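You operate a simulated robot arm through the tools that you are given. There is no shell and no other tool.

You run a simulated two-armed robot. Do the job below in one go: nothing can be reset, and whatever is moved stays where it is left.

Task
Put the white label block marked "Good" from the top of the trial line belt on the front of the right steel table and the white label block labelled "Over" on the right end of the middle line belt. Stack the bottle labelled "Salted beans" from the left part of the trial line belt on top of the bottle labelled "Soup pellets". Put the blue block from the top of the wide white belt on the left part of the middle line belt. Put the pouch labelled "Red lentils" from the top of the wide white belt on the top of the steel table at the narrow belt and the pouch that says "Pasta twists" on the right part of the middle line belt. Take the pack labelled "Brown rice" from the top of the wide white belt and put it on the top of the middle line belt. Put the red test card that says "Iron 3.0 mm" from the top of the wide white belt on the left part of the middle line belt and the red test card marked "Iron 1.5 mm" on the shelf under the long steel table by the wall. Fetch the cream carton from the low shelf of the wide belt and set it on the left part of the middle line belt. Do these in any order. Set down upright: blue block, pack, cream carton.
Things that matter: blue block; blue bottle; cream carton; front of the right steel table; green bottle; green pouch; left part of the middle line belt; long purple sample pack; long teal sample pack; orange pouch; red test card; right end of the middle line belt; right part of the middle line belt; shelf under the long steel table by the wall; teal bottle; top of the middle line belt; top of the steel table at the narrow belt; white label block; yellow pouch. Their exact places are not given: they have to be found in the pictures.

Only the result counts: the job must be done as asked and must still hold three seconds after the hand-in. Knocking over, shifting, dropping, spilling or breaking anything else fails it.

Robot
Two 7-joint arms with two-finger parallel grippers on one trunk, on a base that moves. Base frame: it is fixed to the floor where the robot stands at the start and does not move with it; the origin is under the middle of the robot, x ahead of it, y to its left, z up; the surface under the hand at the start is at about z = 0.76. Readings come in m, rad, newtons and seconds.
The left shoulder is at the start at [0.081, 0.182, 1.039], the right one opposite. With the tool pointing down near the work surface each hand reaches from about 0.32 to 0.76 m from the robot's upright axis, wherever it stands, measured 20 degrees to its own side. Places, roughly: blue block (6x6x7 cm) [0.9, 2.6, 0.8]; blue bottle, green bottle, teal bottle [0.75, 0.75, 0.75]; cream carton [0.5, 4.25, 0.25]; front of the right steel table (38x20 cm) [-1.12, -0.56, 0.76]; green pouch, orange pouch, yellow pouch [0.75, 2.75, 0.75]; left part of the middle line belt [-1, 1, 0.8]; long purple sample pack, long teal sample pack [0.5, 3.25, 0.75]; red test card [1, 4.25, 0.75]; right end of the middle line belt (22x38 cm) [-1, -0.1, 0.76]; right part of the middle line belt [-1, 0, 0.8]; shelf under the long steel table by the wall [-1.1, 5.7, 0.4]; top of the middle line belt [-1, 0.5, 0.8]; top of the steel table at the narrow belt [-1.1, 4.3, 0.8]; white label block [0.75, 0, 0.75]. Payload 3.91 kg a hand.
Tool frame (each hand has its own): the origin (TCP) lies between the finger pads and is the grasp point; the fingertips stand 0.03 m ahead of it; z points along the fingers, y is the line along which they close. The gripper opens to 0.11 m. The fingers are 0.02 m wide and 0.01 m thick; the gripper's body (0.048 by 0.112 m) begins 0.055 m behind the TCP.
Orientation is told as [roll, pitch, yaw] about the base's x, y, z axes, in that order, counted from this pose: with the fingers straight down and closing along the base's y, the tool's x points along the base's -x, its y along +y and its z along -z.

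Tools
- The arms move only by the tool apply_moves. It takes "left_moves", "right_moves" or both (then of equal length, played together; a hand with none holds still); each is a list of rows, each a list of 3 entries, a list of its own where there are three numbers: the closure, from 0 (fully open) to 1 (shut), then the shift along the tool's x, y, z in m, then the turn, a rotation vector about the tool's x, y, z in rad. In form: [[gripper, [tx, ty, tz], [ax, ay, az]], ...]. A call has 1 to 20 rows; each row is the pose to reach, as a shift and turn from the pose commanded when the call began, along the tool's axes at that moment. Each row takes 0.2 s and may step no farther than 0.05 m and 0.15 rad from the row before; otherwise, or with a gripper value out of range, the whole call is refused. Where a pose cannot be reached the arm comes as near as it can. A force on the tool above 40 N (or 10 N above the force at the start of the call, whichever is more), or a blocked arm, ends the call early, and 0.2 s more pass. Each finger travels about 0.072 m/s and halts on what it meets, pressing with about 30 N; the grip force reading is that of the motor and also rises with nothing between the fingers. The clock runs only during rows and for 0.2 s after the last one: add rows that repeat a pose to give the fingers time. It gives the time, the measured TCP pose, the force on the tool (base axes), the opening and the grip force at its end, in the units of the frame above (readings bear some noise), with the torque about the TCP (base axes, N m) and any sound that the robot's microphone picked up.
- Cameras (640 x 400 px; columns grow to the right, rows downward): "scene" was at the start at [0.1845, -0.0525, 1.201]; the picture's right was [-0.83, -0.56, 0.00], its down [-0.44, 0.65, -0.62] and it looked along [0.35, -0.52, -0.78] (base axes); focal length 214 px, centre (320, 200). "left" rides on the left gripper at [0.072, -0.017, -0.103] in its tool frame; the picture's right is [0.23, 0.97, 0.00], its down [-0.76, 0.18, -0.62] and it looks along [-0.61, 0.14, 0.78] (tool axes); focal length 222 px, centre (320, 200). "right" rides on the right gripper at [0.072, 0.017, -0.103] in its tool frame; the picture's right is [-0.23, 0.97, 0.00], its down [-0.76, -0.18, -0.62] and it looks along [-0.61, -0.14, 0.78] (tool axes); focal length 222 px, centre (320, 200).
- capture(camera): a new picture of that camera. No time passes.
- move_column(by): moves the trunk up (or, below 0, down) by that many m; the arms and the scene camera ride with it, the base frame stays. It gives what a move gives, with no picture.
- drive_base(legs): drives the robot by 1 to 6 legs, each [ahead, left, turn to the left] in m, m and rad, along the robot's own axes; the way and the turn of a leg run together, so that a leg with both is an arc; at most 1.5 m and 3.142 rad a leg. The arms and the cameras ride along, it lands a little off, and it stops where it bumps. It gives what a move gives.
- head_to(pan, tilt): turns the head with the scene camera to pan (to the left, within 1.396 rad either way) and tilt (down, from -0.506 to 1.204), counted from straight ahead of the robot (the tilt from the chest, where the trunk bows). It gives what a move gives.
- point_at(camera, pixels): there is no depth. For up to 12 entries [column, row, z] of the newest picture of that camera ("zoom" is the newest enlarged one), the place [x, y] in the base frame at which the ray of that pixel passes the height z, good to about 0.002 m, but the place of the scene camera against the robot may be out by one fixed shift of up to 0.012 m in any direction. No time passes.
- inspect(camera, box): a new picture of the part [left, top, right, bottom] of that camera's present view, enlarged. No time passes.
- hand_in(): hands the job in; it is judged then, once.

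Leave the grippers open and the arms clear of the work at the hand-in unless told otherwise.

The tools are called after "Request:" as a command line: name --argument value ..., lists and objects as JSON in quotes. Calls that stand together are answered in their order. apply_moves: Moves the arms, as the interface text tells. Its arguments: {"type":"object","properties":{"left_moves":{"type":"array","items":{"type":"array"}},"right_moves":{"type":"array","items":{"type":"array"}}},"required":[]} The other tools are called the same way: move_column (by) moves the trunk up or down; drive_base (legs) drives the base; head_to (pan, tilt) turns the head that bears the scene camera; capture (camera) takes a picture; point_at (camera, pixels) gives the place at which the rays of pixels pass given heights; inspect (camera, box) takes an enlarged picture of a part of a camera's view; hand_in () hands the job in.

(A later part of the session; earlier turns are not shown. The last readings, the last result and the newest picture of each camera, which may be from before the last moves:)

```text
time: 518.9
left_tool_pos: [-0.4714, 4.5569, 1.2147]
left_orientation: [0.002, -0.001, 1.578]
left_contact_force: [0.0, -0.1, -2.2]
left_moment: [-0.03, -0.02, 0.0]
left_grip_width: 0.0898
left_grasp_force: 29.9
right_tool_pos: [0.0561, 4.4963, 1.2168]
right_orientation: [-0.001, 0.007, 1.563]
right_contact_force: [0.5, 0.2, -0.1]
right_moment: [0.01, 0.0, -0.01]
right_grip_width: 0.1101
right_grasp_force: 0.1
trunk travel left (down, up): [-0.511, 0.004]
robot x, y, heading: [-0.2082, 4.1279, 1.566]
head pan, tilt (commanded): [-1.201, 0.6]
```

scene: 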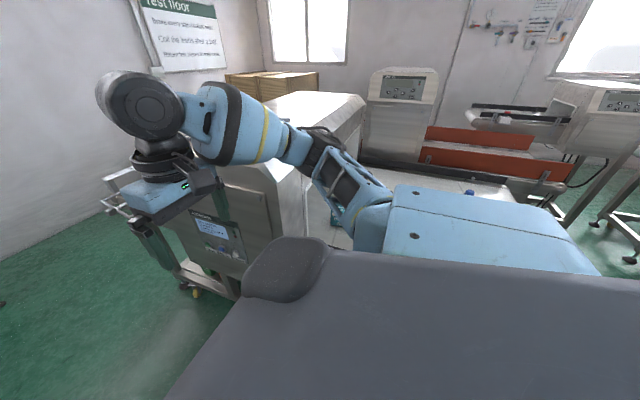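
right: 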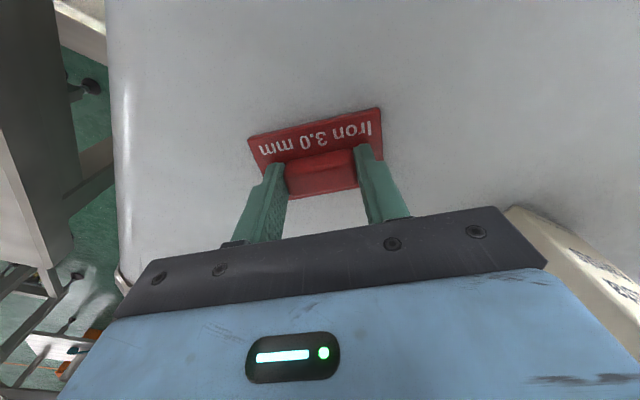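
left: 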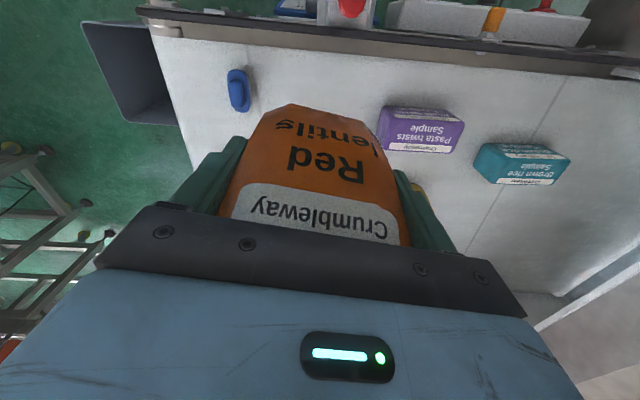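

I turn left to face the narrow-belt table and look at it.

Request:
drive_base --legs '[[0, 0.0, 0.78], [0.0, 0.0, 0.79]]'

Request:
head_to --pan 0.0 --tilt 0.65

Request:
capture --camera "scene"

```text
time: 523.5
left_tool_pos: [-0.6329, 3.8602, 1.2156]
left_orientation: [0.004, -0.002, -3.136]
left_contact_force: [0.0, 0.3, -2.6]
left_moment: [0.0, 0.01, 0.01]
left_grip_width: 0.0896
left_grasp_force: 29.7
right_tool_pos: [-0.5731, 4.3884, 1.2166]
right_orientation: [0.002, 0.009, 3.135]
right_contact_force: [-0.7, -0.2, 0.1]
right_moment: [0.05, 0.0, 0.04]
right_grip_width: 0.1101
right_grasp_force: 0.0
trunk travel left (down, up): [-0.511, 0.004]
robot x, y, heading: [-0.2043, 4.1281, 3.134]
head pan, tilt (commanded): [-1.201, 0.6]
```

```text
time: 524.9
left_tool_pos: [-0.6319, 3.8619, 1.2149]
left_orientation: [0.004, 0.0, -3.138]
left_contact_force: [-0.2, 0.7, -2.5]
left_moment: [0.04, -0.01, 0.0]
left_grip_width: 0.09
left_grasp_force: 30.1
right_tool_pos: [-0.5735, 4.3869, 1.2168]
right_orientation: [-0.001, 0.008, 3.133]
right_contact_force: [0.2, -0.1, 0.2]
right_moment: [-0.01, -0.01, -0.02]
right_grip_width: 0.1101
right_grasp_force: 0.0
trunk travel left (down, up): [-0.511, 0.004]
robot x, y, heading: [-0.195, 4.1251, 3.138]
head pan, tilt (commanded): [0.0, 0.649]
```

```text
taken
```

scene: 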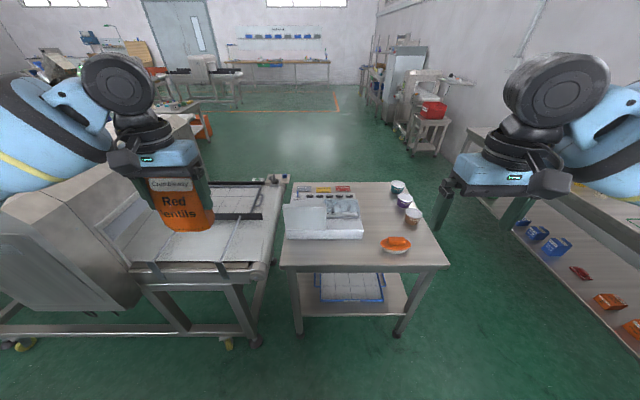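

I measure the table's free space.

Request:
point_at --camera "scene" --pixels '[[282, 268, 0.78], [448, 265, 0.78], [290, 183, 0.78], [395, 183, 0.78], [287, 238, 0.78], [362, 238, 0.78], [381, 250, 0.78], [412, 250, 0.78], [396, 236, 0.78], [407, 222, 0.78], [360, 205, 0.78], [330, 255, 0.78]]'

Request:
inspect --camera "scene" --box '[260, 170, 470, 300]'

```text
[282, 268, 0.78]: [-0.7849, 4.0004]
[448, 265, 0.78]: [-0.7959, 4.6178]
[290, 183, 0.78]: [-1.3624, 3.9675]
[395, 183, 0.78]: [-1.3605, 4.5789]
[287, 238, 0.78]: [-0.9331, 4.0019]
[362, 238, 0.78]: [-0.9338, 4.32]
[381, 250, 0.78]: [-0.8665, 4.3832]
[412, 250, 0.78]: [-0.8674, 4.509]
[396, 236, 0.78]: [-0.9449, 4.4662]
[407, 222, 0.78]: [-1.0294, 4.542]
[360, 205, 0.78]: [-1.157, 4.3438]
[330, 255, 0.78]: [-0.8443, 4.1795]
```

```text
3.05 times, centred on (365, 235) of scene
```

zoom: 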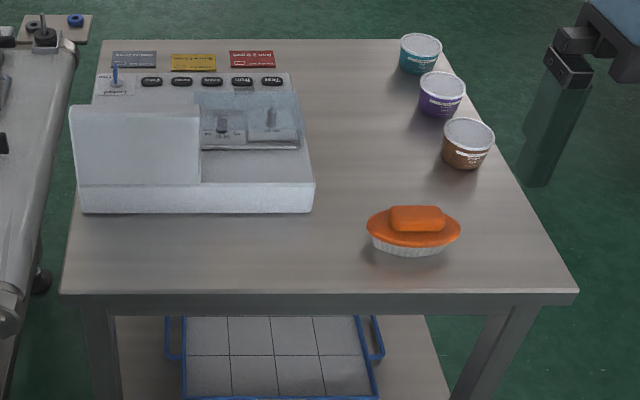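

The front strip between the white box and the near edge is free; I'll put the pouch at about (-0.865, 4.17). I shift the base to (-0.3, 4.43).

Request:
drive_base --legs '[[0.1, -0.3, 0]]'

Request:
move_column --by -0.08

Request:
capture --camera "left"

```text
time: 528.1
left_tool_pos: [-0.7299, 4.1629, 1.2155]
left_orientation: [0.002, -0.001, -3.14]
left_contact_force: [-0.2, -0.2, -1.6]
left_moment: [0.01, 0.02, 0.02]
left_grip_width: 0.0896
left_grasp_force: 29.8
right_tool_pos: [-0.6677, 4.6921, 1.2174]
right_orientation: [0.0, 0.009, 3.132]
right_contact_force: [-0.5, 0.0, 0.0]
right_moment: [0.04, 0.0, -0.02]
right_grip_width: 0.1104
right_grasp_force: 0.1
trunk travel left (down, up): [-0.511, 0.004]
robot x, y, heading: [-0.3012, 4.4312, 3.136]
head pan, tilt (commanded): [0.0, 0.649]
```

```text
time: 529.3
left_tool_pos: [-0.7306, 4.1653, 1.1343]
left_orientation: [0.003, -0.003, -3.14]
left_contact_force: [-0.5, 0.1, -0.8]
left_moment: [-0.01, 0.01, -0.01]
left_grip_width: 0.09
left_grasp_force: 29.7
right_tool_pos: [-0.6676, 4.6915, 1.1383]
right_orientation: [-0.001, 0.006, 3.131]
right_contact_force: [-0.2, -0.5, 0.6]
right_moment: [0.01, -0.03, -0.01]
right_grip_width: 0.1099
right_grasp_force: 0.1
trunk travel left (down, up): [-0.431, 0.084]
robot x, y, heading: [-0.3005, 4.4301, 3.133]
head pan, tilt (commanded): [0.0, 0.649]
```

```text
taken
```

left: 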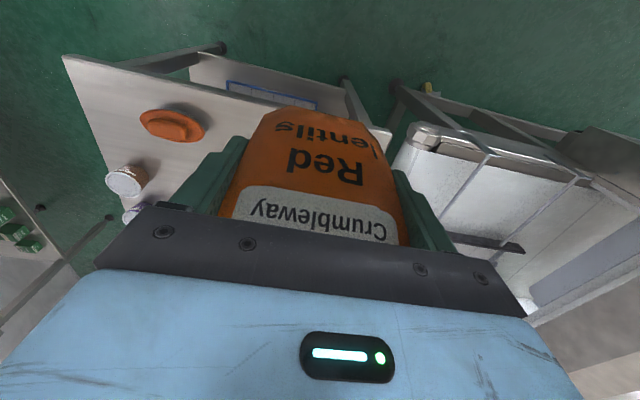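

I move ahead 0.134 m and lower to z≈0.89, then in small steps.

Request:
apply_moves --left_moves '[[0.5, [-0.04, -0.002, 0.0], [0, 0, 0]], [0.5, [-0.08, -0.004, 0.02], [0, 0, 0]], [0.5, [-0.115, -0.005, 0.05], [0, 0, 0]], [0.5, [-0.134, -0.005, 0.09], [0, 0, 0]], [0.5, [-0.134, -0.005, 0.135], [0, 0, 0]], [0.5, [-0.134, -0.005, 0.18], [0, 0, 0]], [0.5, [-0.134, -0.005, 0.22], [0, 0, 0]], [0.5, [-0.134, -0.005, 0.243], [0, 0, 0]], [0.5, [-0.134, -0.005, 0.243], [0, 0, 0]]]'

Request:
capture --camera "scene"

```text
time: 531.3
left_tool_pos: [-0.8642, 4.1725, 0.8906]
left_orientation: [0.002, 0.0, -3.141]
left_contact_force: [0.6, 0.9, -2.1]
left_moment: [0.01, -0.03, 0.0]
left_grip_width: 0.0897
left_grasp_force: 30.0
right_tool_pos: [-0.6684, 4.6911, 1.1378]
right_orientation: [0.0, 0.01, 3.131]
right_contact_force: [0.5, -0.3, 0.3]
right_moment: [0.01, 0.02, 0.0]
right_grip_width: 0.1102
right_grasp_force: 0.0
trunk travel left (down, up): [-0.431, 0.084]
robot x, y, heading: [-0.2967, 4.4369, 3.137]
head pan, tilt (commanded): [0.0, 0.649]
```

```text
taken
```

scene: 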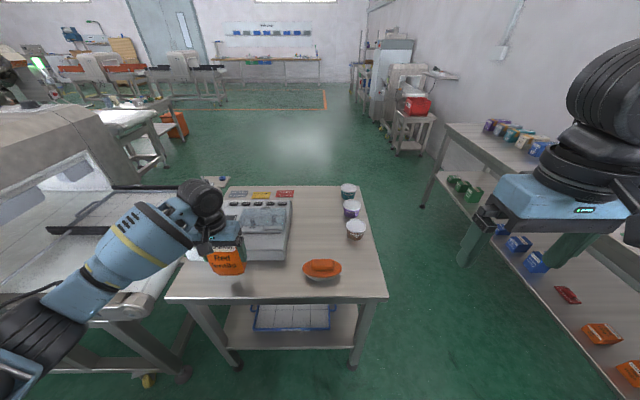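

Good position. Small steps down until contact.

Request:
apply_moves --left_moves '[[0.5, [0, 0, 0.01], [0, 0, 0]], [0.5, [0, 0, 0.018], [0, 0, 0]], [0.5, [0, 0, 0.023], [0, 0, 0]], [0.5, [0, 0, 0.027], [0, 0, 0]]]'

```text
time: 532.3
left_tool_pos: [-0.8635, 4.1686, 0.8646]
left_orientation: [0.003, -0.001, -3.141]
left_contact_force: [-0.2, -0.4, -1.9]
left_moment: [-0.01, -0.02, -0.01]
left_grip_width: 0.0898
left_grasp_force: 29.9
right_tool_pos: [-0.6688, 4.6917, 1.1373]
right_orientation: [0.001, 0.009, 3.13]
right_contact_force: [-1.0, -0.3, -0.5]
right_moment: [0.01, 0.02, 0.03]
right_grip_width: 0.1099
right_grasp_force: 0.0
trunk travel left (down, up): [-0.431, 0.084]
robot x, y, heading: [-0.3012, 4.4278, 3.13]
head pan, tilt (commanded): [0.0, 0.649]
```

Request:
apply_moves --left_moves '[[0.5, [0, 0, 0.004], [0, 0, 0]], [0.5, [0, 0, 0.008], [0, 0, 0]], [0.5, [0, 0, 0.011], [0, 0, 0]]]'

```text
time: 533.1
left_tool_pos: [-0.8659, 4.1674, 0.8532]
left_orientation: [0.004, -0.001, -3.14]
left_contact_force: [0.2, 0.1, -1.8]
left_moment: [0.0, 0.02, 0.01]
left_grip_width: 0.0898
left_grasp_force: 29.9
right_tool_pos: [-0.6675, 4.6912, 1.1366]
right_orientation: [-0.001, 0.008, 3.132]
right_contact_force: [0.0, -0.1, 0.4]
right_moment: [0.01, -0.02, -0.02]
right_grip_width: 0.1103
right_grasp_force: 0.0
trunk travel left (down, up): [-0.431, 0.084]
robot x, y, heading: [-0.3021, 4.4268, 3.137]
head pan, tilt (commanded): [0.0, 0.649]
```

Request:
apply_moves --left_moves '[[0.5, [0, 0, 0.003], [0, 0, 0]], [0.5, [0, 0, 0.006], [0, 0, 0]], [0.5, [0, 0, 0.009], [0, 0, 0]]]'

```text
time: 533.9
left_tool_pos: [-0.8657, 4.1664, 0.8452]
left_orientation: [0.004, -0.001, -3.14]
left_contact_force: [-0.3, 0.0, -1.8]
left_moment: [-0.02, -0.04, -0.01]
left_grip_width: 0.0899
left_grasp_force: 29.9
right_tool_pos: [-0.6679, 4.6907, 1.1379]
right_orientation: [-0.001, 0.009, 3.132]
right_contact_force: [-1.3, -0.2, -0.5]
right_moment: [0.01, -0.03, 0.01]
right_grip_width: 0.11
right_grasp_force: 0.1
trunk travel left (down, up): [-0.431, 0.084]
robot x, y, heading: [-0.2984, 4.4268, 3.137]
head pan, tilt (commanded): [0.0, 0.649]
```

Request:
apply_moves --left_moves '[[0.5, [0, 0, 0.003], [0, 0, 0]], [0.5, [0, 0, 0.006], [0, 0, 0]], [0.5, [0, 0, 0.009], [0, 0, 0]]]'

```text
time: 534.7
left_tool_pos: [-0.8647, 4.1675, 0.837]
left_orientation: [0.002, -0.002, -3.14]
left_contact_force: [-0.4, -0.1, -2.4]
left_moment: [-0.01, -0.03, 0.01]
left_grip_width: 0.0899
left_grasp_force: 29.7
right_tool_pos: [-0.6679, 4.6907, 1.1386]
right_orientation: [0.0, 0.009, 3.13]
right_contact_force: [-0.2, -0.2, -0.3]
right_moment: [0.01, 0.0, 0.01]
right_grip_width: 0.11
right_grasp_force: 0.0
trunk travel left (down, up): [-0.431, 0.084]
robot x, y, heading: [-0.3013, 4.43, 3.14]
head pan, tilt (commanded): [0.0, 0.649]
```

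Request:
apply_moves --left_moves '[[0.5, [0, 0, 0.002], [0, 0, 0]], [0.5, [0, 0, 0.004], [0, 0, 0]], [0.5, [0, 0, 0.006], [0, 0, 0]]]'

Request:
capture --camera "left"

```text
time: 535.5
left_tool_pos: [-0.8645, 4.1669, 0.8298]
left_orientation: [0.004, -0.001, -3.14]
left_contact_force: [0.3, -0.6, -1.7]
left_moment: [0.02, 0.0, -0.01]
left_grip_width: 0.0897
left_grasp_force: 30.2
right_tool_pos: [-0.6678, 4.6914, 1.137]
right_orientation: [-0.002, 0.009, 3.131]
right_contact_force: [0.5, -0.1, 0.8]
right_moment: [0.02, 0.0, -0.02]
right_grip_width: 0.11
right_grasp_force: 0.0
trunk travel left (down, up): [-0.431, 0.084]
robot x, y, heading: [-0.3032, 4.4294, 3.133]
head pan, tilt (commanded): [0.0, 0.649]
```

```text
taken
```

left: 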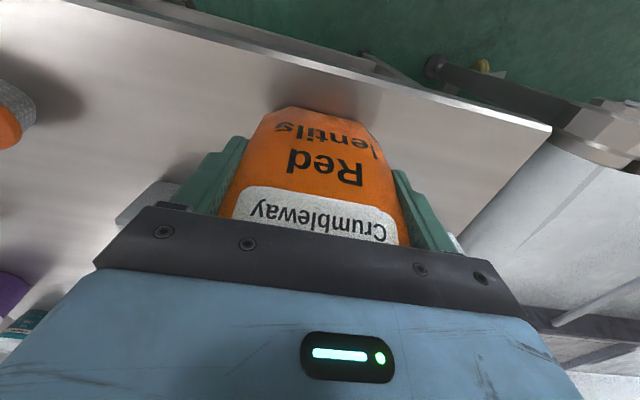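

No contact yet; I continue down in small steps.

Request:
apply_moves --left_moves '[[0.5, [0, 0, 0.003], [0, 0, 0]], [0.5, [0, 0, 0.006], [0, 0, 0]], [0.5, [0, 0, 0.009], [0, 0, 0]]]'

```text
time: 536.3
left_tool_pos: [-0.8645, 4.1681, 0.8259]
left_orientation: [0.001, -0.009, -3.136]
left_contact_force: [4.2, -3.7, 23.4]
left_moment: [0.29, -0.7, -0.11]
left_grip_width: 0.0898
left_grasp_force: 29.6
right_tool_pos: [-0.6661, 4.6918, 1.1386]
right_orientation: [0.004, 0.005, 3.132]
right_contact_force: [0.8, 1.4, 0.4]
right_moment: [0.01, -0.01, -0.02]
right_grip_width: 0.1102
right_grasp_force: 0.0
trunk travel left (down, up): [-0.431, 0.084]
robot x, y, heading: [-0.2976, 4.4263, 3.136]
head pan, tilt (commanded): [0.0, 0.649]
```

Contact. I ease up, open, and rise straight.

Request:
apply_moves --left_moves '[[0.5, [0, 0, -0.003], [0, 0, 0]], [0.35, [0, 0, -0.003], [0, 0, 0]], [0.15, [0, 0, -0.003], [0, 0, 0]], [0, [0, 0, -0.003], [0, 0, 0]], [0, [0, 0, -0.003], [0, 0, 0]], [0, [0, 0, -0.03], [0, 0, 0]], [0, [0, 0, -0.07], [0, 0, 0]], [0, [0, 0, -0.11], [0, 0, 0]], [0, [0, 0, -0.155], [0, 0, 0]], [0, [0, 0, -0.2], [0, 0, 0]], [0, [0.03, 0, -0.23], [0, 0, 0]], [0, [0.07, 0, -0.25], [0, 0, 0]], [0, [0.11, 0, -0.27], [0, 0, 0]], [0, [0.13, 0, -0.3], [0, 0, 0]]]'

Request:
capture --camera "scene"

```text
time: 539.3
left_tool_pos: [-0.7337, 4.1702, 1.1225]
left_orientation: [0.005, -0.001, -3.141]
left_contact_force: [0.5, 0.6, -0.6]
left_moment: [-0.02, 0.0, 0.04]
left_grip_width: 0.1101
left_grasp_force: 0.0
right_tool_pos: [-0.6672, 4.6919, 1.1379]
right_orientation: [0.002, 0.007, 3.132]
right_contact_force: [-0.6, 1.0, -1.0]
right_moment: [-0.01, -0.03, 0.04]
right_grip_width: 0.1099
right_grasp_force: 0.1
trunk travel left (down, up): [-0.431, 0.084]
robot x, y, heading: [-0.3023, 4.4298, 3.133]
head pan, tilt (commanded): [0.0, 0.649]
```

```text
taken
```

scene: 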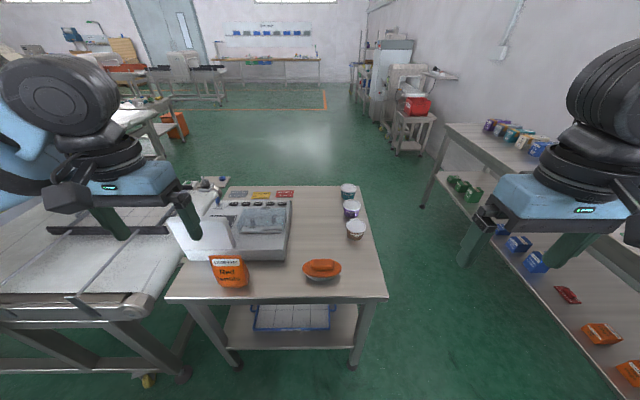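

"Red lentils" stands on the table. Now back to the wide belt for the yellow pouch and the teal pack: trunk up, turn south, drive down.

Request:
move_column --by 0.08

Request:
apply_moves --left_moves '[[0, [0, 0, -0.02], [0, 0, 0]], [0, [0.0, 0, -0.03], [0, 0, 0]]]'

Request:
drive_base --legs '[[-0.11, 0, 0], [0, 0, 0.78], [0, 0, 0.79], [0.6, 0, 0], [0.6, 0, 0]]'

```text
time: 540.4
left_tool_pos: [-0.7346, 4.1691, 1.1994]
left_orientation: [0.005, 0.001, -3.138]
left_contact_force: [-0.9, 0.2, -0.7]
left_moment: [0.0, -0.01, 0.0]
left_grip_width: 0.1101
left_grasp_force: 0.1
right_tool_pos: [-0.6685, 4.6919, 1.216]
right_orientation: [0.002, 0.011, 3.131]
right_contact_force: [-0.1, 0.0, -0.2]
right_moment: [-0.02, -0.02, -0.02]
right_grip_width: 0.11
right_grasp_force: 0.0
trunk travel left (down, up): [-0.511, 0.004]
robot x, y, heading: [-0.3037, 4.4312, 3.143]
head pan, tilt (commanded): [0.0, 0.649]
```

```text
time: 541.0
left_tool_pos: [-0.7356, 4.1708, 1.2326]
left_orientation: [0.004, -0.002, -3.139]
left_contact_force: [0.2, 0.1, 0.0]
left_moment: [0.02, 0.01, 0.0]
left_grip_width: 0.1102
left_grasp_force: 0.0
right_tool_pos: [-0.6688, 4.6905, 1.2172]
right_orientation: [-0.001, 0.009, 3.131]
right_contact_force: [-0.5, 0.7, 0.1]
right_moment: [0.01, -0.01, 0.0]
right_grip_width: 0.1098
right_grasp_force: 0.1
trunk travel left (down, up): [-0.511, 0.004]
robot x, y, heading: [-0.2973, 4.4309, 3.135]
head pan, tilt (commanded): [0.0, 0.649]
```

```text
time: 552.3
left_tool_pos: [0.0953, 2.8064, 1.2316]
left_orientation: [0.003, -0.001, -1.545]
left_contact_force: [0.1, 0.0, 0.3]
left_moment: [0.0, 0.01, 0.01]
left_grip_width: 0.1099
left_grasp_force: 0.0
right_tool_pos: [-0.428, 2.8637, 1.2177]
right_orientation: [0.001, 0.007, -1.558]
right_contact_force: [0.4, -0.8, -0.2]
right_moment: [0.01, 0.02, 0.04]
right_grip_width: 0.11
right_grasp_force: 0.0
trunk travel left (down, up): [-0.511, 0.004]
robot x, y, heading: [-0.1782, 3.2387, -1.551]
head pan, tilt (commanded): [0.0, 0.649]
```

Request:
drive_base --legs '[[0.1, 0.12, 0], [0, 0, 0.7], [0, 0, 0.7], [0, 0, 0.65]]'

Request:
head_to --pan -0.5 --tilt 0.75

Request:
capture --camera "scene"

Request:
capture --camera "right"

```text
time: 558.1
left_tool_pos: [0.4156, 3.3283, 1.2334]
left_orientation: [-0.011, -0.016, -0.148]
left_contact_force: [7.2, -17.0, -1.6]
left_moment: [-0.28, -0.11, -0.47]
left_grip_width: 0.1021
left_grasp_force: 0.2
right_tool_pos: [0.2755, 2.8278, 1.2164]
right_orientation: [0.001, 0.009, -0.147]
right_contact_force: [0.4, -0.7, -0.1]
right_moment: [0.0, 0.01, 0.0]
right_grip_width: 0.1101
right_grasp_force: 0.0
trunk travel left (down, up): [-0.511, 0.004]
robot x, y, heading: [-0.0553, 3.1382, -0.145]
head pan, tilt (commanded): [0.0, 0.649]
stopped in leg 4: the force on the tool passed its limit at 47 N (the readings are from after the stop); the commanded pose is now the measured one
```

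```text
time: 559.0
left_tool_pos: [0.4156, 3.3288, 1.2327]
left_orientation: [-0.009, -0.014, -0.144]
left_contact_force: [8.3, -19.7, -2.4]
left_moment: [-0.41, -0.1, -0.48]
left_grip_width: 0.1007
left_grasp_force: 0.1
right_tool_pos: [0.2759, 2.8261, 1.2165]
right_orientation: [0.003, 0.01, -0.145]
right_contact_force: [0.0, 0.4, 0.2]
right_moment: [0.02, 0.01, -0.01]
right_grip_width: 0.1102
right_grasp_force: 0.1
trunk travel left (down, up): [-0.511, 0.004]
robot x, y, heading: [-0.0532, 3.139, -0.14]
head pan, tilt (commanded): [-0.499, 0.75]
```

```text
taken
```

scene: 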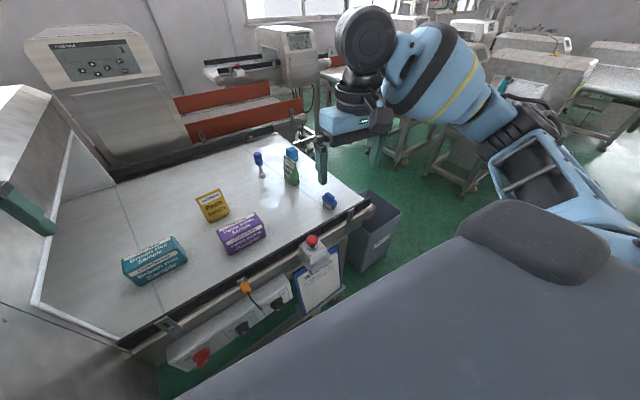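

```text
taken
```

right: 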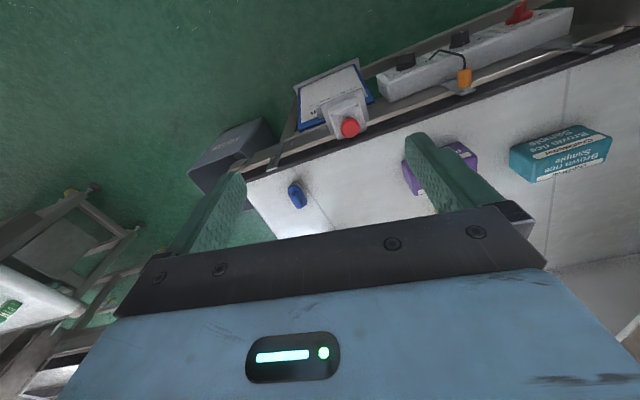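

The left hand touched the tall hood. I turn back right a little and measure the teal pack and yellow pouch from here.

Request:
drive_base --legs '[[0, 0, -0.2]]'

Request:
capture --camera "scene"

Request:
inspect --camera "scene" --box '[40, 140, 340, 320]'

Request:
capture --camera "left"

```text
time: 560.2
left_tool_pos: [0.4437, 3.2369, 1.2324]
left_orientation: [-0.009, -0.014, -0.339]
left_contact_force: [-0.4, -0.9, -0.2]
left_moment: [0.01, 0.02, -0.01]
left_grip_width: 0.1102
left_grasp_force: 0.0
right_tool_pos: [0.2085, 2.7696, 1.2166]
right_orientation: [-0.001, 0.01, -0.343]
right_contact_force: [0.4, -0.3, 0.0]
right_moment: [0.01, -0.01, 0.02]
right_grip_width: 0.11
right_grasp_force: 0.1
trunk travel left (down, up): [-0.511, 0.004]
robot x, y, heading: [-0.0571, 3.1352, -0.341]
head pan, tilt (commanded): [-0.499, 0.75]
```

```text
taken
```

scene: 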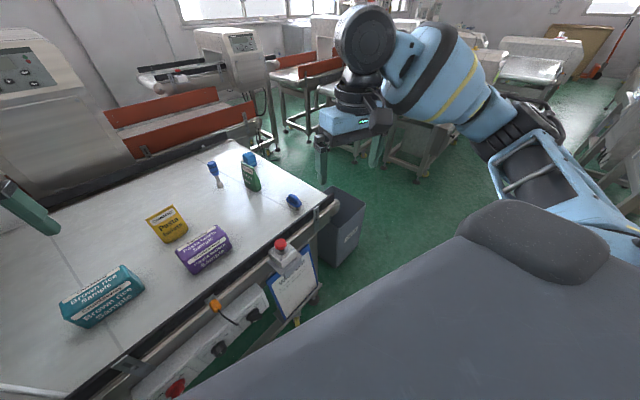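

```text
2.13 times, centred on (190, 230) of scene
```

zoom: 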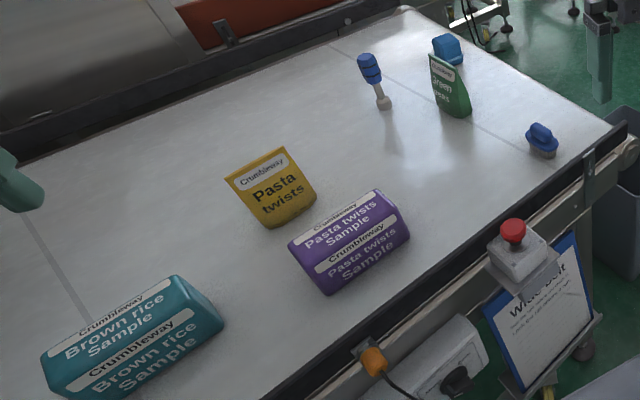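

```text
taken
```

left: 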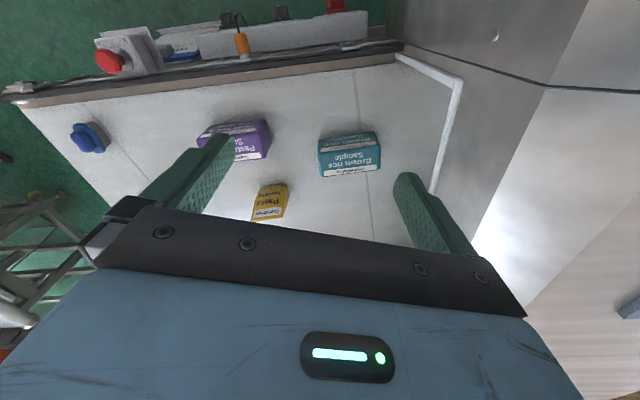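

I zoom on the teal pack and the yellow pouch in the left camera.

Request:
inspect --camera "left" --box '[230, 110, 410, 230]'

```text
3.33 times, centred on (320, 170) of left
```

zoom: 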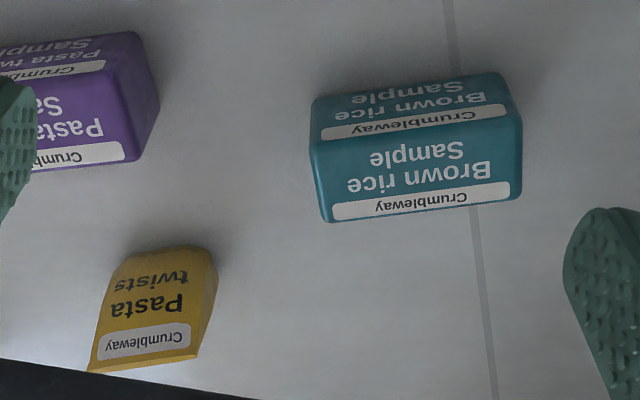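

Request:
point_at --camera "zoom" --pixels '[[315, 98, 0.8], [500, 73, 0.8], [312, 140, 0.87], [520, 115, 0.87], [312, 140, 0.89], [520, 115, 0.89], [522, 192, 0.87], [326, 222, 0.87], [90, 370, 0.92], [196, 357, 0.92], [117, 268, 0.8], [212, 252, 0.8]]'

```text
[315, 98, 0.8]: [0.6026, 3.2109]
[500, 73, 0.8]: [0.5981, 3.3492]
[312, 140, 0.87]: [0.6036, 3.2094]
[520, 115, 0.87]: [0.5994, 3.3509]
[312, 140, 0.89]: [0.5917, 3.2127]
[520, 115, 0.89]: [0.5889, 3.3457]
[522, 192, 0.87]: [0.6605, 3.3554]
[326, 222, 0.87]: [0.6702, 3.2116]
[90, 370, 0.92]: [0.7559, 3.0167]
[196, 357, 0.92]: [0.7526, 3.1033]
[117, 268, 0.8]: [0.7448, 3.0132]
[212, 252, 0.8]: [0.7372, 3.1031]
```

Teal pack: x 0.600–0.665, y 3.21–3.353, top z≈0.87. Yellow pouch: top edge (0.754, 3.06). I check where the hood begins.

Request:
point_at --camera "left" --pixels '[[396, 54, 0.8], [430, 192, 0.8], [460, 80, 1.0], [460, 80, 1.1], [402, 42, 0.9], [402, 42, 1.0], [545, 85, 1.2], [545, 85, 1.25], [470, 250, 0.8]]'

Request:
head_to --pan 0.3 --tilt 0.5

Request:
capture --camera "scene"

```text
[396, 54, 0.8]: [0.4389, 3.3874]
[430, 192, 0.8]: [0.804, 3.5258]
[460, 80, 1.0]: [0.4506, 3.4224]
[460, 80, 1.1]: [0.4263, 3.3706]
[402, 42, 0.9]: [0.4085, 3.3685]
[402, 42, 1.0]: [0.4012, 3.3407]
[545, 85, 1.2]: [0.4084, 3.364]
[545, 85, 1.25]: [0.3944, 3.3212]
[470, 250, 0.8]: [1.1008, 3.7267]
```

```text
time: 561.3
left_tool_pos: [0.4429, 3.2374, 1.232]
left_orientation: [-0.009, -0.015, -0.341]
left_contact_force: [-0.1, -0.2, 0.3]
left_moment: [0.01, 0.0, 0.01]
left_grip_width: 0.1102
left_grasp_force: 0.1
right_tool_pos: [0.2074, 2.7707, 1.2166]
right_orientation: [0.001, 0.009, -0.344]
right_contact_force: [-0.8, 0.1, 0.0]
right_moment: [-0.01, 0.02, 0.02]
right_grip_width: 0.1098
right_grasp_force: 0.1
trunk travel left (down, up): [-0.511, 0.004]
robot x, y, heading: [-0.052, 3.1358, -0.34]
head pan, tilt (commanded): [0.3, 0.499]
```

```text
taken
```

scene: 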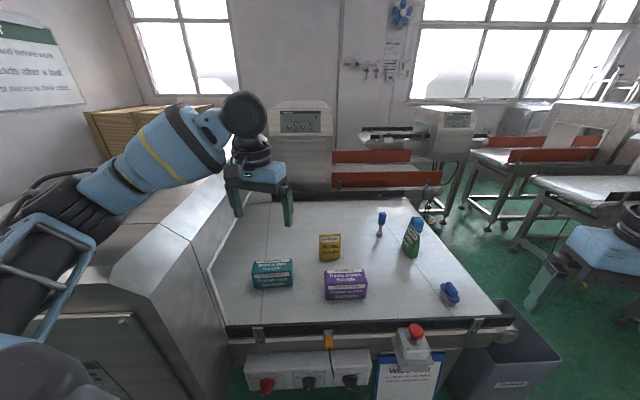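

The hood (x≥0.40, y≥3.39, top ≈1.25) leaves too little room for the left elbow, so I take the teal pack with the right hand from (0.0, 3.2), heading 0.6.

Request:
drive_base --legs '[[-0.12, -0.034, 0], [0, 0, 0.47], [0, 0, 0.47], [0.16, -0.031, 0]]'

Request:
head_to --pan -0.5 --tilt 0.8

Request:
capture --camera "scene"

Request:
capture --camera "right"

```text
time: 563.4
left_tool_pos: [0.2908, 3.3273, 1.235]
left_orientation: [-0.028, -0.035, -0.167]
left_contact_force: [0.0, -9.4, -0.3]
left_moment: [-0.3, 0.0, -0.1]
left_grip_width: 0.1053
left_grasp_force: 0.1
right_tool_pos: [0.1446, 2.8325, 1.2178]
right_orientation: [0.002, 0.007, -0.152]
right_contact_force: [0.2, -0.4, -0.3]
right_moment: [0.02, 0.02, 0.01]
right_grip_width: 0.1099
right_grasp_force: 0.0
trunk travel left (down, up): [-0.511, 0.004]
robot x, y, heading: [-0.1825, 3.1468, -0.144]
head pan, tilt (commanded): [0.3, 0.499]
stopped in leg 2: the force on the tool passed its limit at 63 N (the readings are from after the stop); the commanded pose is now the measured one
```

```text
time: 564.5
left_tool_pos: [0.29, 3.3273, 1.2343]
left_orientation: [-0.025, -0.034, -0.162]
left_contact_force: [0.6, -14.3, -0.9]
left_moment: [-0.38, 0.0, -0.09]
left_grip_width: 0.1032
left_grasp_force: 0.1
right_tool_pos: [0.1467, 2.8322, 1.2164]
right_orientation: [0.002, 0.009, -0.154]
right_contact_force: [-0.2, -0.3, 1.0]
right_moment: [0.01, -0.02, 0.01]
right_grip_width: 0.1098
right_grasp_force: 0.0
trunk travel left (down, up): [-0.511, 0.004]
robot x, y, heading: [-0.179, 3.1455, -0.152]
head pan, tilt (commanded): [-0.499, 0.799]
```

```text
taken
```

scene: 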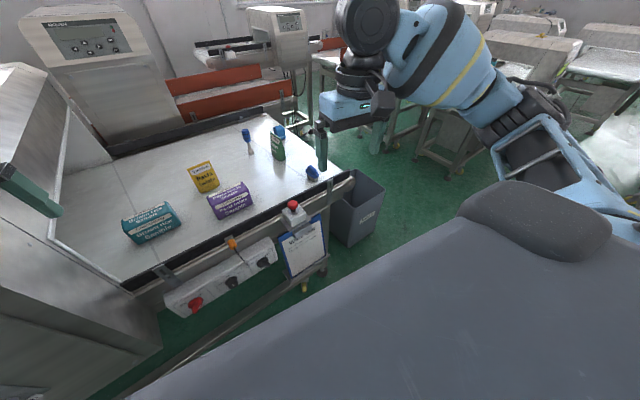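

```text
taken
```

right: 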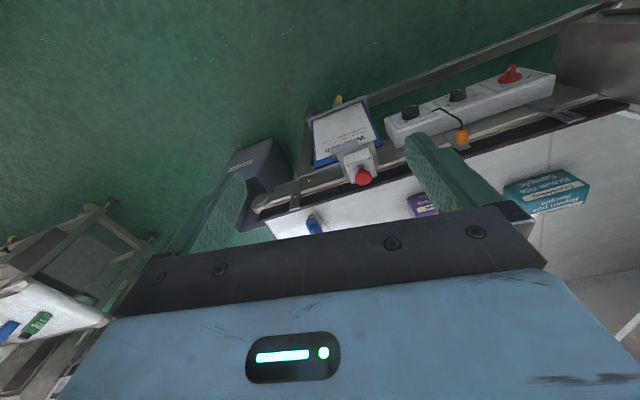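

The hood's upper flank reaches out to x≈0.29. I turn back a bit, tuck the left hand in, and go further west before turning.

Request:
drive_base --legs '[[0, 0, -0.15]]'

Request:
apply_moves --left_moves '[[0, [0.025, 0, 0], [-0.013, -0.017, 0]], [0, [0.05, 0.005, 0], [-0.025, -0.034, 0]], [0, [0.075, 0.01, 0], [-0.025, -0.034, 0]], [0, [0.075, 0.01, 0], [-0.025, -0.034, 0]]]'

Request:
drive_base --legs '[[-0.12, -0.04, 0], [0, 0, 0.45], [0, 0, 0.45]]'

```text
time: 565.5
left_tool_pos: [0.3136, 3.2597, 1.2347]
left_orientation: [-0.028, -0.033, -0.307]
left_contact_force: [-1.0, 0.0, -0.5]
left_moment: [-0.05, -0.03, 0.01]
left_grip_width: 0.1101
left_grasp_force: 0.0
right_tool_pos: [0.0978, 2.7904, 1.2167]
right_orientation: [0.0, 0.006, -0.297]
right_contact_force: [-0.5, -0.1, 0.2]
right_moment: [-0.04, -0.03, 0.01]
right_grip_width: 0.1102
right_grasp_force: 0.0
trunk travel left (down, up): [-0.511, 0.004]
robot x, y, heading: [-0.1782, 3.1471, -0.294]
head pan, tilt (commanded): [-0.499, 0.799]
```

```text
time: 566.5
left_tool_pos: [0.2443, 3.2921, 1.2325]
left_orientation: [-0.002, -0.066, -0.308]
left_contact_force: [0.1, -0.6, -0.5]
left_moment: [-0.03, -0.01, 0.02]
left_grip_width: 0.1097
left_grasp_force: 0.1
right_tool_pos: [0.0956, 2.79, 1.217]
right_orientation: [0.001, 0.008, -0.298]
right_contact_force: [0.6, -0.3, -0.3]
right_moment: [-0.04, -0.01, 0.05]
right_grip_width: 0.1099
right_grasp_force: 0.1
trunk travel left (down, up): [-0.511, 0.004]
robot x, y, heading: [-0.1811, 3.1463, -0.294]
head pan, tilt (commanded): [-0.499, 0.799]
```

```text
time: 570.5
left_tool_pos: [-0.1589, 3.5668, 1.2311]
left_orientation: [-0.001, -0.069, 0.601]
left_contact_force: [0.2, 0.9, 0.1]
left_moment: [0.03, -0.01, 0.01]
left_grip_width: 0.1104
left_grasp_force: 0.0
right_tool_pos: [0.1445, 3.1428, 1.2173]
right_orientation: [0.0, 0.007, 0.61]
right_contact_force: [0.1, -0.1, 0.0]
right_moment: [0.0, 0.03, -0.02]
right_grip_width: 0.1103
right_grasp_force: 0.1
trunk travel left (down, up): [-0.511, 0.004]
robot x, y, heading: [-0.3076, 3.143, 0.612]
head pan, tilt (commanded): [-0.499, 0.799]
```

Request:
drive_base --legs '[[0.26, -0.113, 0]]'

Request:
move_column --by -0.06

Request:
capture --camera "right"

Request:
capture --camera "scene"

```text
time: 572.5
left_tool_pos: [0.1272, 3.6288, 1.2325]
left_orientation: [0.0, -0.067, 0.6]
left_contact_force: [0.5, -0.3, 0.4]
left_moment: [0.0, -0.01, 0.04]
left_grip_width: 0.1101
left_grasp_force: 0.2
right_tool_pos: [0.4306, 3.2029, 1.2177]
right_orientation: [-0.001, 0.008, 0.611]
right_contact_force: [0.5, 0.2, -0.1]
right_moment: [-0.03, -0.01, 0.01]
right_grip_width: 0.1097
right_grasp_force: 0.1
trunk travel left (down, up): [-0.511, 0.004]
robot x, y, heading: [-0.0175, 3.2001, 0.608]
head pan, tilt (commanded): [-0.499, 0.799]
```

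```text
time: 573.5
left_tool_pos: [0.1271, 3.628, 1.1733]
left_orientation: [-0.003, -0.068, 0.6]
left_contact_force: [0.2, -0.2, 0.4]
left_moment: [0.05, 0.01, 0.01]
left_grip_width: 0.1102
left_grasp_force: 0.0
right_tool_pos: [0.4318, 3.2041, 1.1587]
right_orientation: [0.0, 0.006, 0.609]
right_contact_force: [-0.1, -0.2, -0.8]
right_moment: [0.03, 0.01, 0.02]
right_grip_width: 0.1102
right_grasp_force: 0.1
trunk travel left (down, up): [-0.451, 0.064]
robot x, y, heading: [-0.0186, 3.2007, 0.611]
head pan, tilt (commanded): [-0.499, 0.799]
```

```text
taken
```

right: 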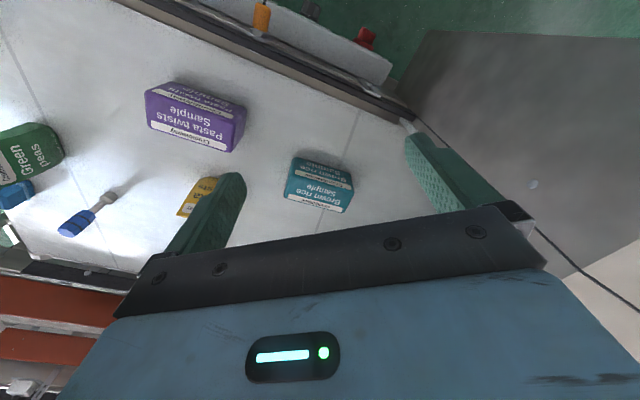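

```text
taken
```

scene: 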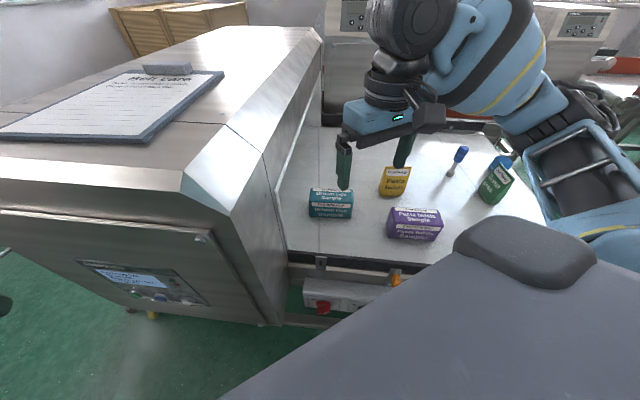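

I measure the teal pack with the right camera.

Request:
inspect --camera "right" --box '[260, 140, 380, 230]'

```text
4.44 times, centred on (320, 185) of right
```

zoom: 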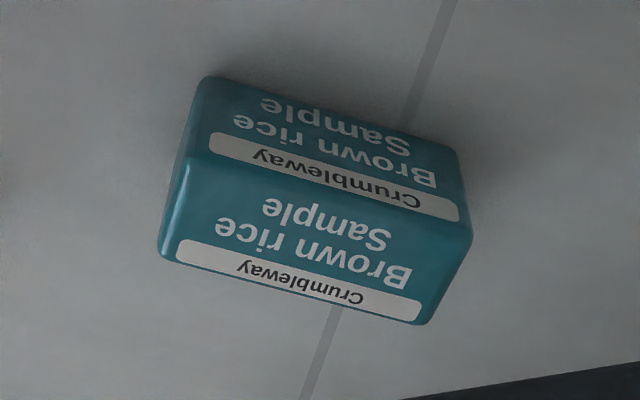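

Request:
point_at --camera "zoom" --pixels '[[189, 158, 0.87], [472, 233, 0.87], [425, 325, 0.87], [162, 255, 0.87], [207, 78, 0.8], [455, 152, 0.8]]'

```text
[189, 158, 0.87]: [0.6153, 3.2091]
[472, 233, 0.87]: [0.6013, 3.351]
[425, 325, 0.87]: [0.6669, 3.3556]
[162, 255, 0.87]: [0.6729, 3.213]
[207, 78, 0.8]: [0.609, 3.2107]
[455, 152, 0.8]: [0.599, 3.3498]
```

Teal centre ≈(0.639, 3.282), long side turned ≈0.06. I bring the right hand over it, turned by +1.02 so that it closes across the 6.5 cm side.

Request:
apply_moves --right_moves '[[0, [-0.027, -0.007, 0.01], [0, 0, -0.13]], [0, [-0.054, -0.014, 0.03], [0, 0, -0.26]], [0, [-0.081, -0.021, 0.05], [0, 0, -0.39]], [0, [-0.108, -0.028, 0.07], [0, 0, -0.52]], [0, [-0.135, -0.034, 0.095], [0, 0, -0.65]], [0, [-0.162, -0.041, 0.12], [0, 0, -0.78]], [0, [-0.189, -0.048, 0.15], [0, 0, -0.91]], [0, [-0.2146, -0.0544, 0.1787], [0, 0, -1.022]], [0, [-0.2146, -0.0544, 0.1787], [0, 0, -1.022]]]'

Request:
capture --camera "right"

Request:
capture --camera "scene"

```text
time: 575.5
left_tool_pos: [0.1268, 3.6284, 1.1718]
left_orientation: [-0.002, -0.067, 0.602]
left_contact_force: [-0.9, 0.2, -0.6]
left_moment: [0.03, 0.04, 0.0]
left_grip_width: 0.1102
left_grasp_force: 0.2
right_tool_pos: [0.6369, 3.2844, 0.979]
right_orientation: [0.005, 0.003, 1.635]
right_contact_force: [0.6, 0.1, 0.5]
right_moment: [0.03, -0.01, -0.04]
right_grip_width: 0.1101
right_grasp_force: 0.0
trunk travel left (down, up): [-0.451, 0.064]
robot x, y, heading: [-0.0193, 3.2032, 0.618]
head pan, tilt (commanded): [-0.499, 0.799]
```

```text
taken
```

right: 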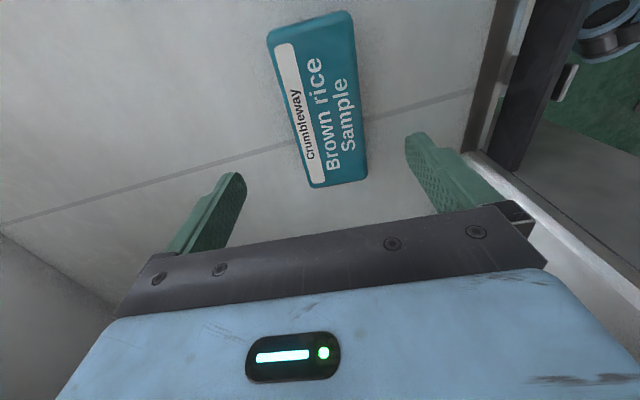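

```text
taken
```

scene: 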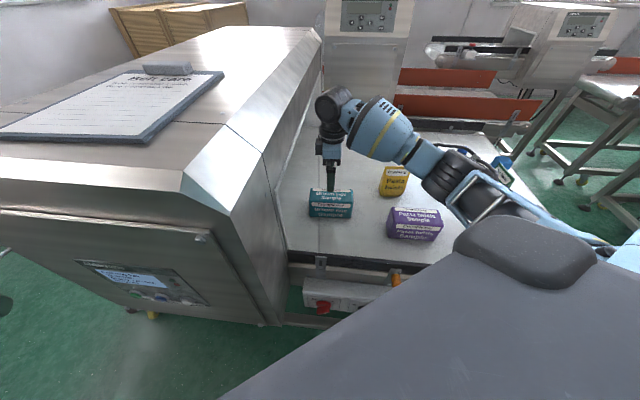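

I check the alignment from above.

Request:
point_at --camera "right" --pixels '[[267, 35, 0.87], [350, 12, 0.87], [367, 178, 0.87], [312, 188, 0.87]]'

Request:
inspect --camera "right" --box '[230, 0, 400, 200]'

```text
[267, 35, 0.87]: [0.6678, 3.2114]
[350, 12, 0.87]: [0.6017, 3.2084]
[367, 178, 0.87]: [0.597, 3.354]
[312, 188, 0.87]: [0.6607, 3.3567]
```

```text
2.00 times, centred on (315, 100) of right
```

zoom: 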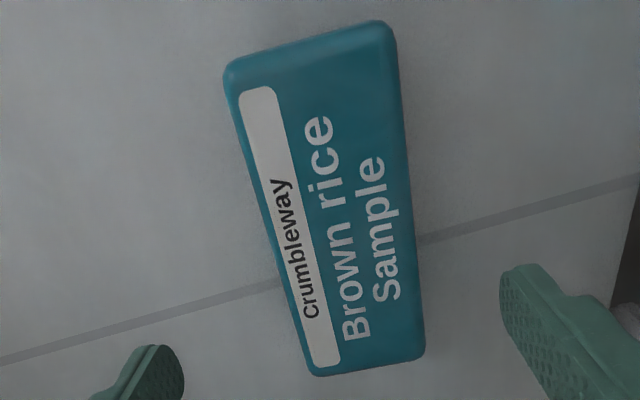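

Centre ≈(0.632, 3.283), turn 0.04. I adjust slightly, go down to z≈0.842 and close.

Request:
apply_moves --right_moves '[[0, [0.0017, 0.0046, 0.03], [0, 0, 0.024]], [0, [0.0017, 0.0046, 0.07], [0, 0, 0.024]], [0, [0.0017, 0.0046, 0.11], [0, 0, 0.024]], [0, [0.0017, 0.0046, 0.137], [0, 0, 0.024]], [0, [0.0017, 0.0046, 0.137], [0, 0, 0.024]], [0.3, [0.0017, 0.0046, 0.137], [0, 0, 0.024]], [0.6, [0.0017, 0.0046, 0.137], [0, 0, 0.024]], [0.6, [0.0017, 0.0046, 0.137], [0, 0, 0.024]]]'

Request:
capture --camera "right"

```text
time: 577.3
left_tool_pos: [0.1271, 3.6288, 1.1713]
left_orientation: [-0.001, -0.069, 0.601]
left_contact_force: [0.4, 0.4, 0.2]
left_moment: [0.02, 0.03, 0.01]
left_grip_width: 0.11
left_grasp_force: 0.2
right_tool_pos: [0.631, 3.2788, 0.8402]
right_orientation: [0.007, 0.005, 1.605]
right_contact_force: [-1.3, -0.1, 0.1]
right_moment: [0.12, -0.03, 0.01]
right_grip_width: 0.0661
right_grasp_force: 30.2
trunk travel left (down, up): [-0.451, 0.064]
robot x, y, heading: [-0.0192, 3.2022, 0.614]
head pan, tilt (commanded): [-0.499, 0.799]
```

```text
taken
```

right: 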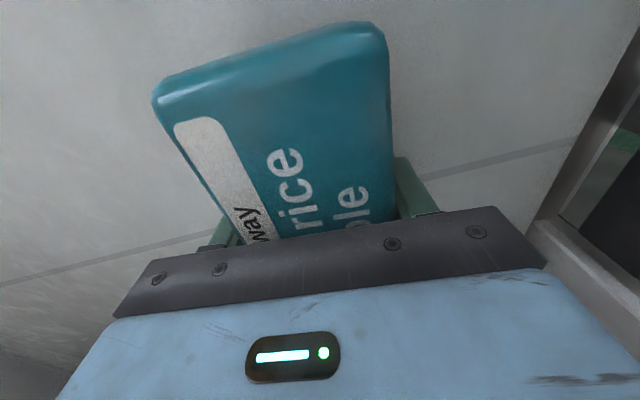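

Gripped (0.0661). I lift it 0.3 m and bring it back to the carry pose.

Request:
apply_moves --right_moves '[[0.65, [0, 0, -0.025], [0, 0, 0]], [0.65, [0, 0, -0.065], [0, 0, 0]], [0.65, [0, 0, -0.11], [0, 0, 0]], [0.65, [0, 0, -0.155], [0, 0, 0]], [0.65, [0, 0, -0.2], [0, 0, 0]], [0.65, [0, 0.005, -0.245], [0, 0, 0.05]], [0.65, [0.01, 0.03, -0.28], [0, 0, 0.19]], [0.65, [0.02, 0.06, -0.31], [0, 0, 0.33]], [0.65, [0.035, 0.1, -0.325], [0, 0, 0.47]], [0.65, [0.05, 0.14, -0.325], [0, 0, 0.61]], [0.65, [0.065, 0.175, -0.325], [0, 0, 0.75]], [0.65, [0.0785, 0.1953, -0.325], [0, 0, 0.89]], [0.65, [0.0785, 0.1953, -0.325], [0, 0, 1.0]]]'

Request:
capture --camera "right"

Request:
capture --camera "scene"

```text
time: 580.1
left_tool_pos: [0.1283, 3.6295, 1.1712]
left_orientation: [-0.002, -0.066, 0.601]
left_contact_force: [-0.8, 0.6, 0.3]
left_moment: [0.0, 0.01, -0.01]
left_grip_width: 0.1101
left_grasp_force: 0.2
right_tool_pos: [0.4416, 3.1929, 1.1666]
right_orientation: [0.0, 0.01, 0.605]
right_contact_force: [0.0, 0.1, -2.2]
right_moment: [-0.01, 0.01, 0.02]
right_grip_width: 0.0657
right_grasp_force: 30.3
trunk travel left (down, up): [-0.451, 0.064]
robot x, y, heading: [-0.0203, 3.204, 0.617]
head pan, tilt (commanded): [-0.499, 0.799]
```

```text
taken
```

right: 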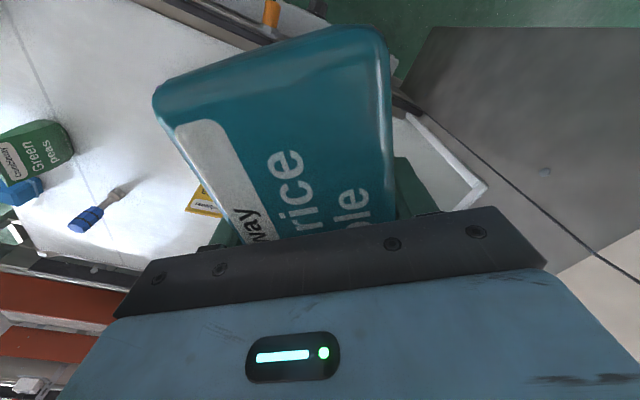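

```text
taken
```

scene: 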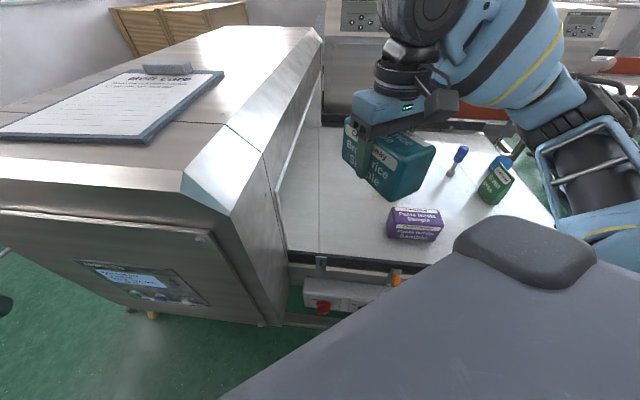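

The teal pack is held level. Now the yellow pouch with the left hand: base south to y≈2.95, turn to heading -0.5.

Request:
drive_base --legs '[[-0.145, -0.204, 0], [0, 0, -0.56], [0, 0, -0.56]]'

Request:
head_to --pan 0.5 --tilt 0.7

Request:
capture --camera "left"

Request:
capture --camera "scene"

```text
time: 584.7
left_tool_pos: [0.3407, 3.2212, 1.1735]
left_orientation: [-0.004, -0.07, 0.01]
left_contact_force: [0.0, 0.2, -0.8]
left_moment: [-0.01, -0.01, 0.0]
left_grip_width: 0.1098
left_grasp_force: 0.1
right_tool_pos: [0.3404, 2.6733, 1.1696]
right_orientation: [0.0, 0.004, -0.019]
right_contact_force: [0.3, -0.2, -2.9]
right_moment: [0.01, 0.02, -0.02]
right_grip_width: 0.0659
right_grasp_force: 29.8
trunk travel left (down, up): [-0.451, 0.064]
robot x, y, heading: [-0.0228, 2.9484, -0.016]
head pan, tilt (commanded): [-0.499, 0.799]
stopped in leg 3: the robot was blocked; the commanded pose is now the measured one
```

```text
time: 585.9
left_tool_pos: [0.3394, 3.2212, 1.1735]
left_orientation: [-0.004, -0.072, 0.004]
left_contact_force: [0.2, 0.2, 0.6]
left_moment: [0.01, -0.01, 0.02]
left_grip_width: 0.11
left_grasp_force: 0.0
right_tool_pos: [0.3369, 2.6731, 1.172]
right_orientation: [-0.004, 0.001, -0.023]
right_contact_force: [-0.7, 0.2, -3.0]
right_moment: [0.0, -0.04, 0.0]
right_grip_width: 0.0658
right_grasp_force: 30.0
trunk travel left (down, up): [-0.451, 0.064]
robot x, y, heading: [-0.0186, 2.9516, -0.019]
head pan, tilt (commanded): [0.499, 0.7]
```

```text
taken
```

left: 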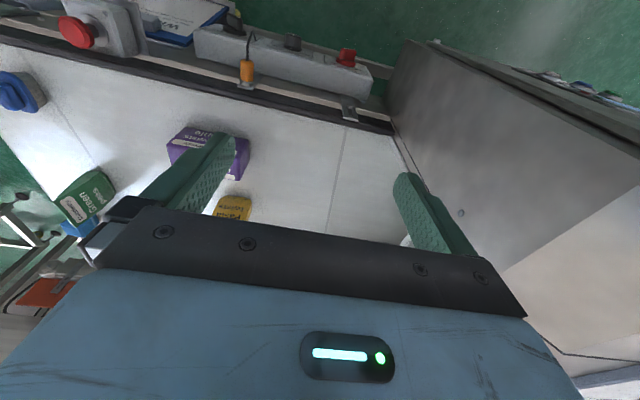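

```text
taken
```

scene: 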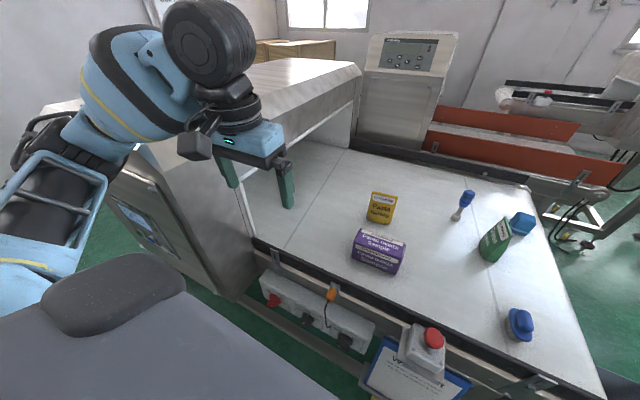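

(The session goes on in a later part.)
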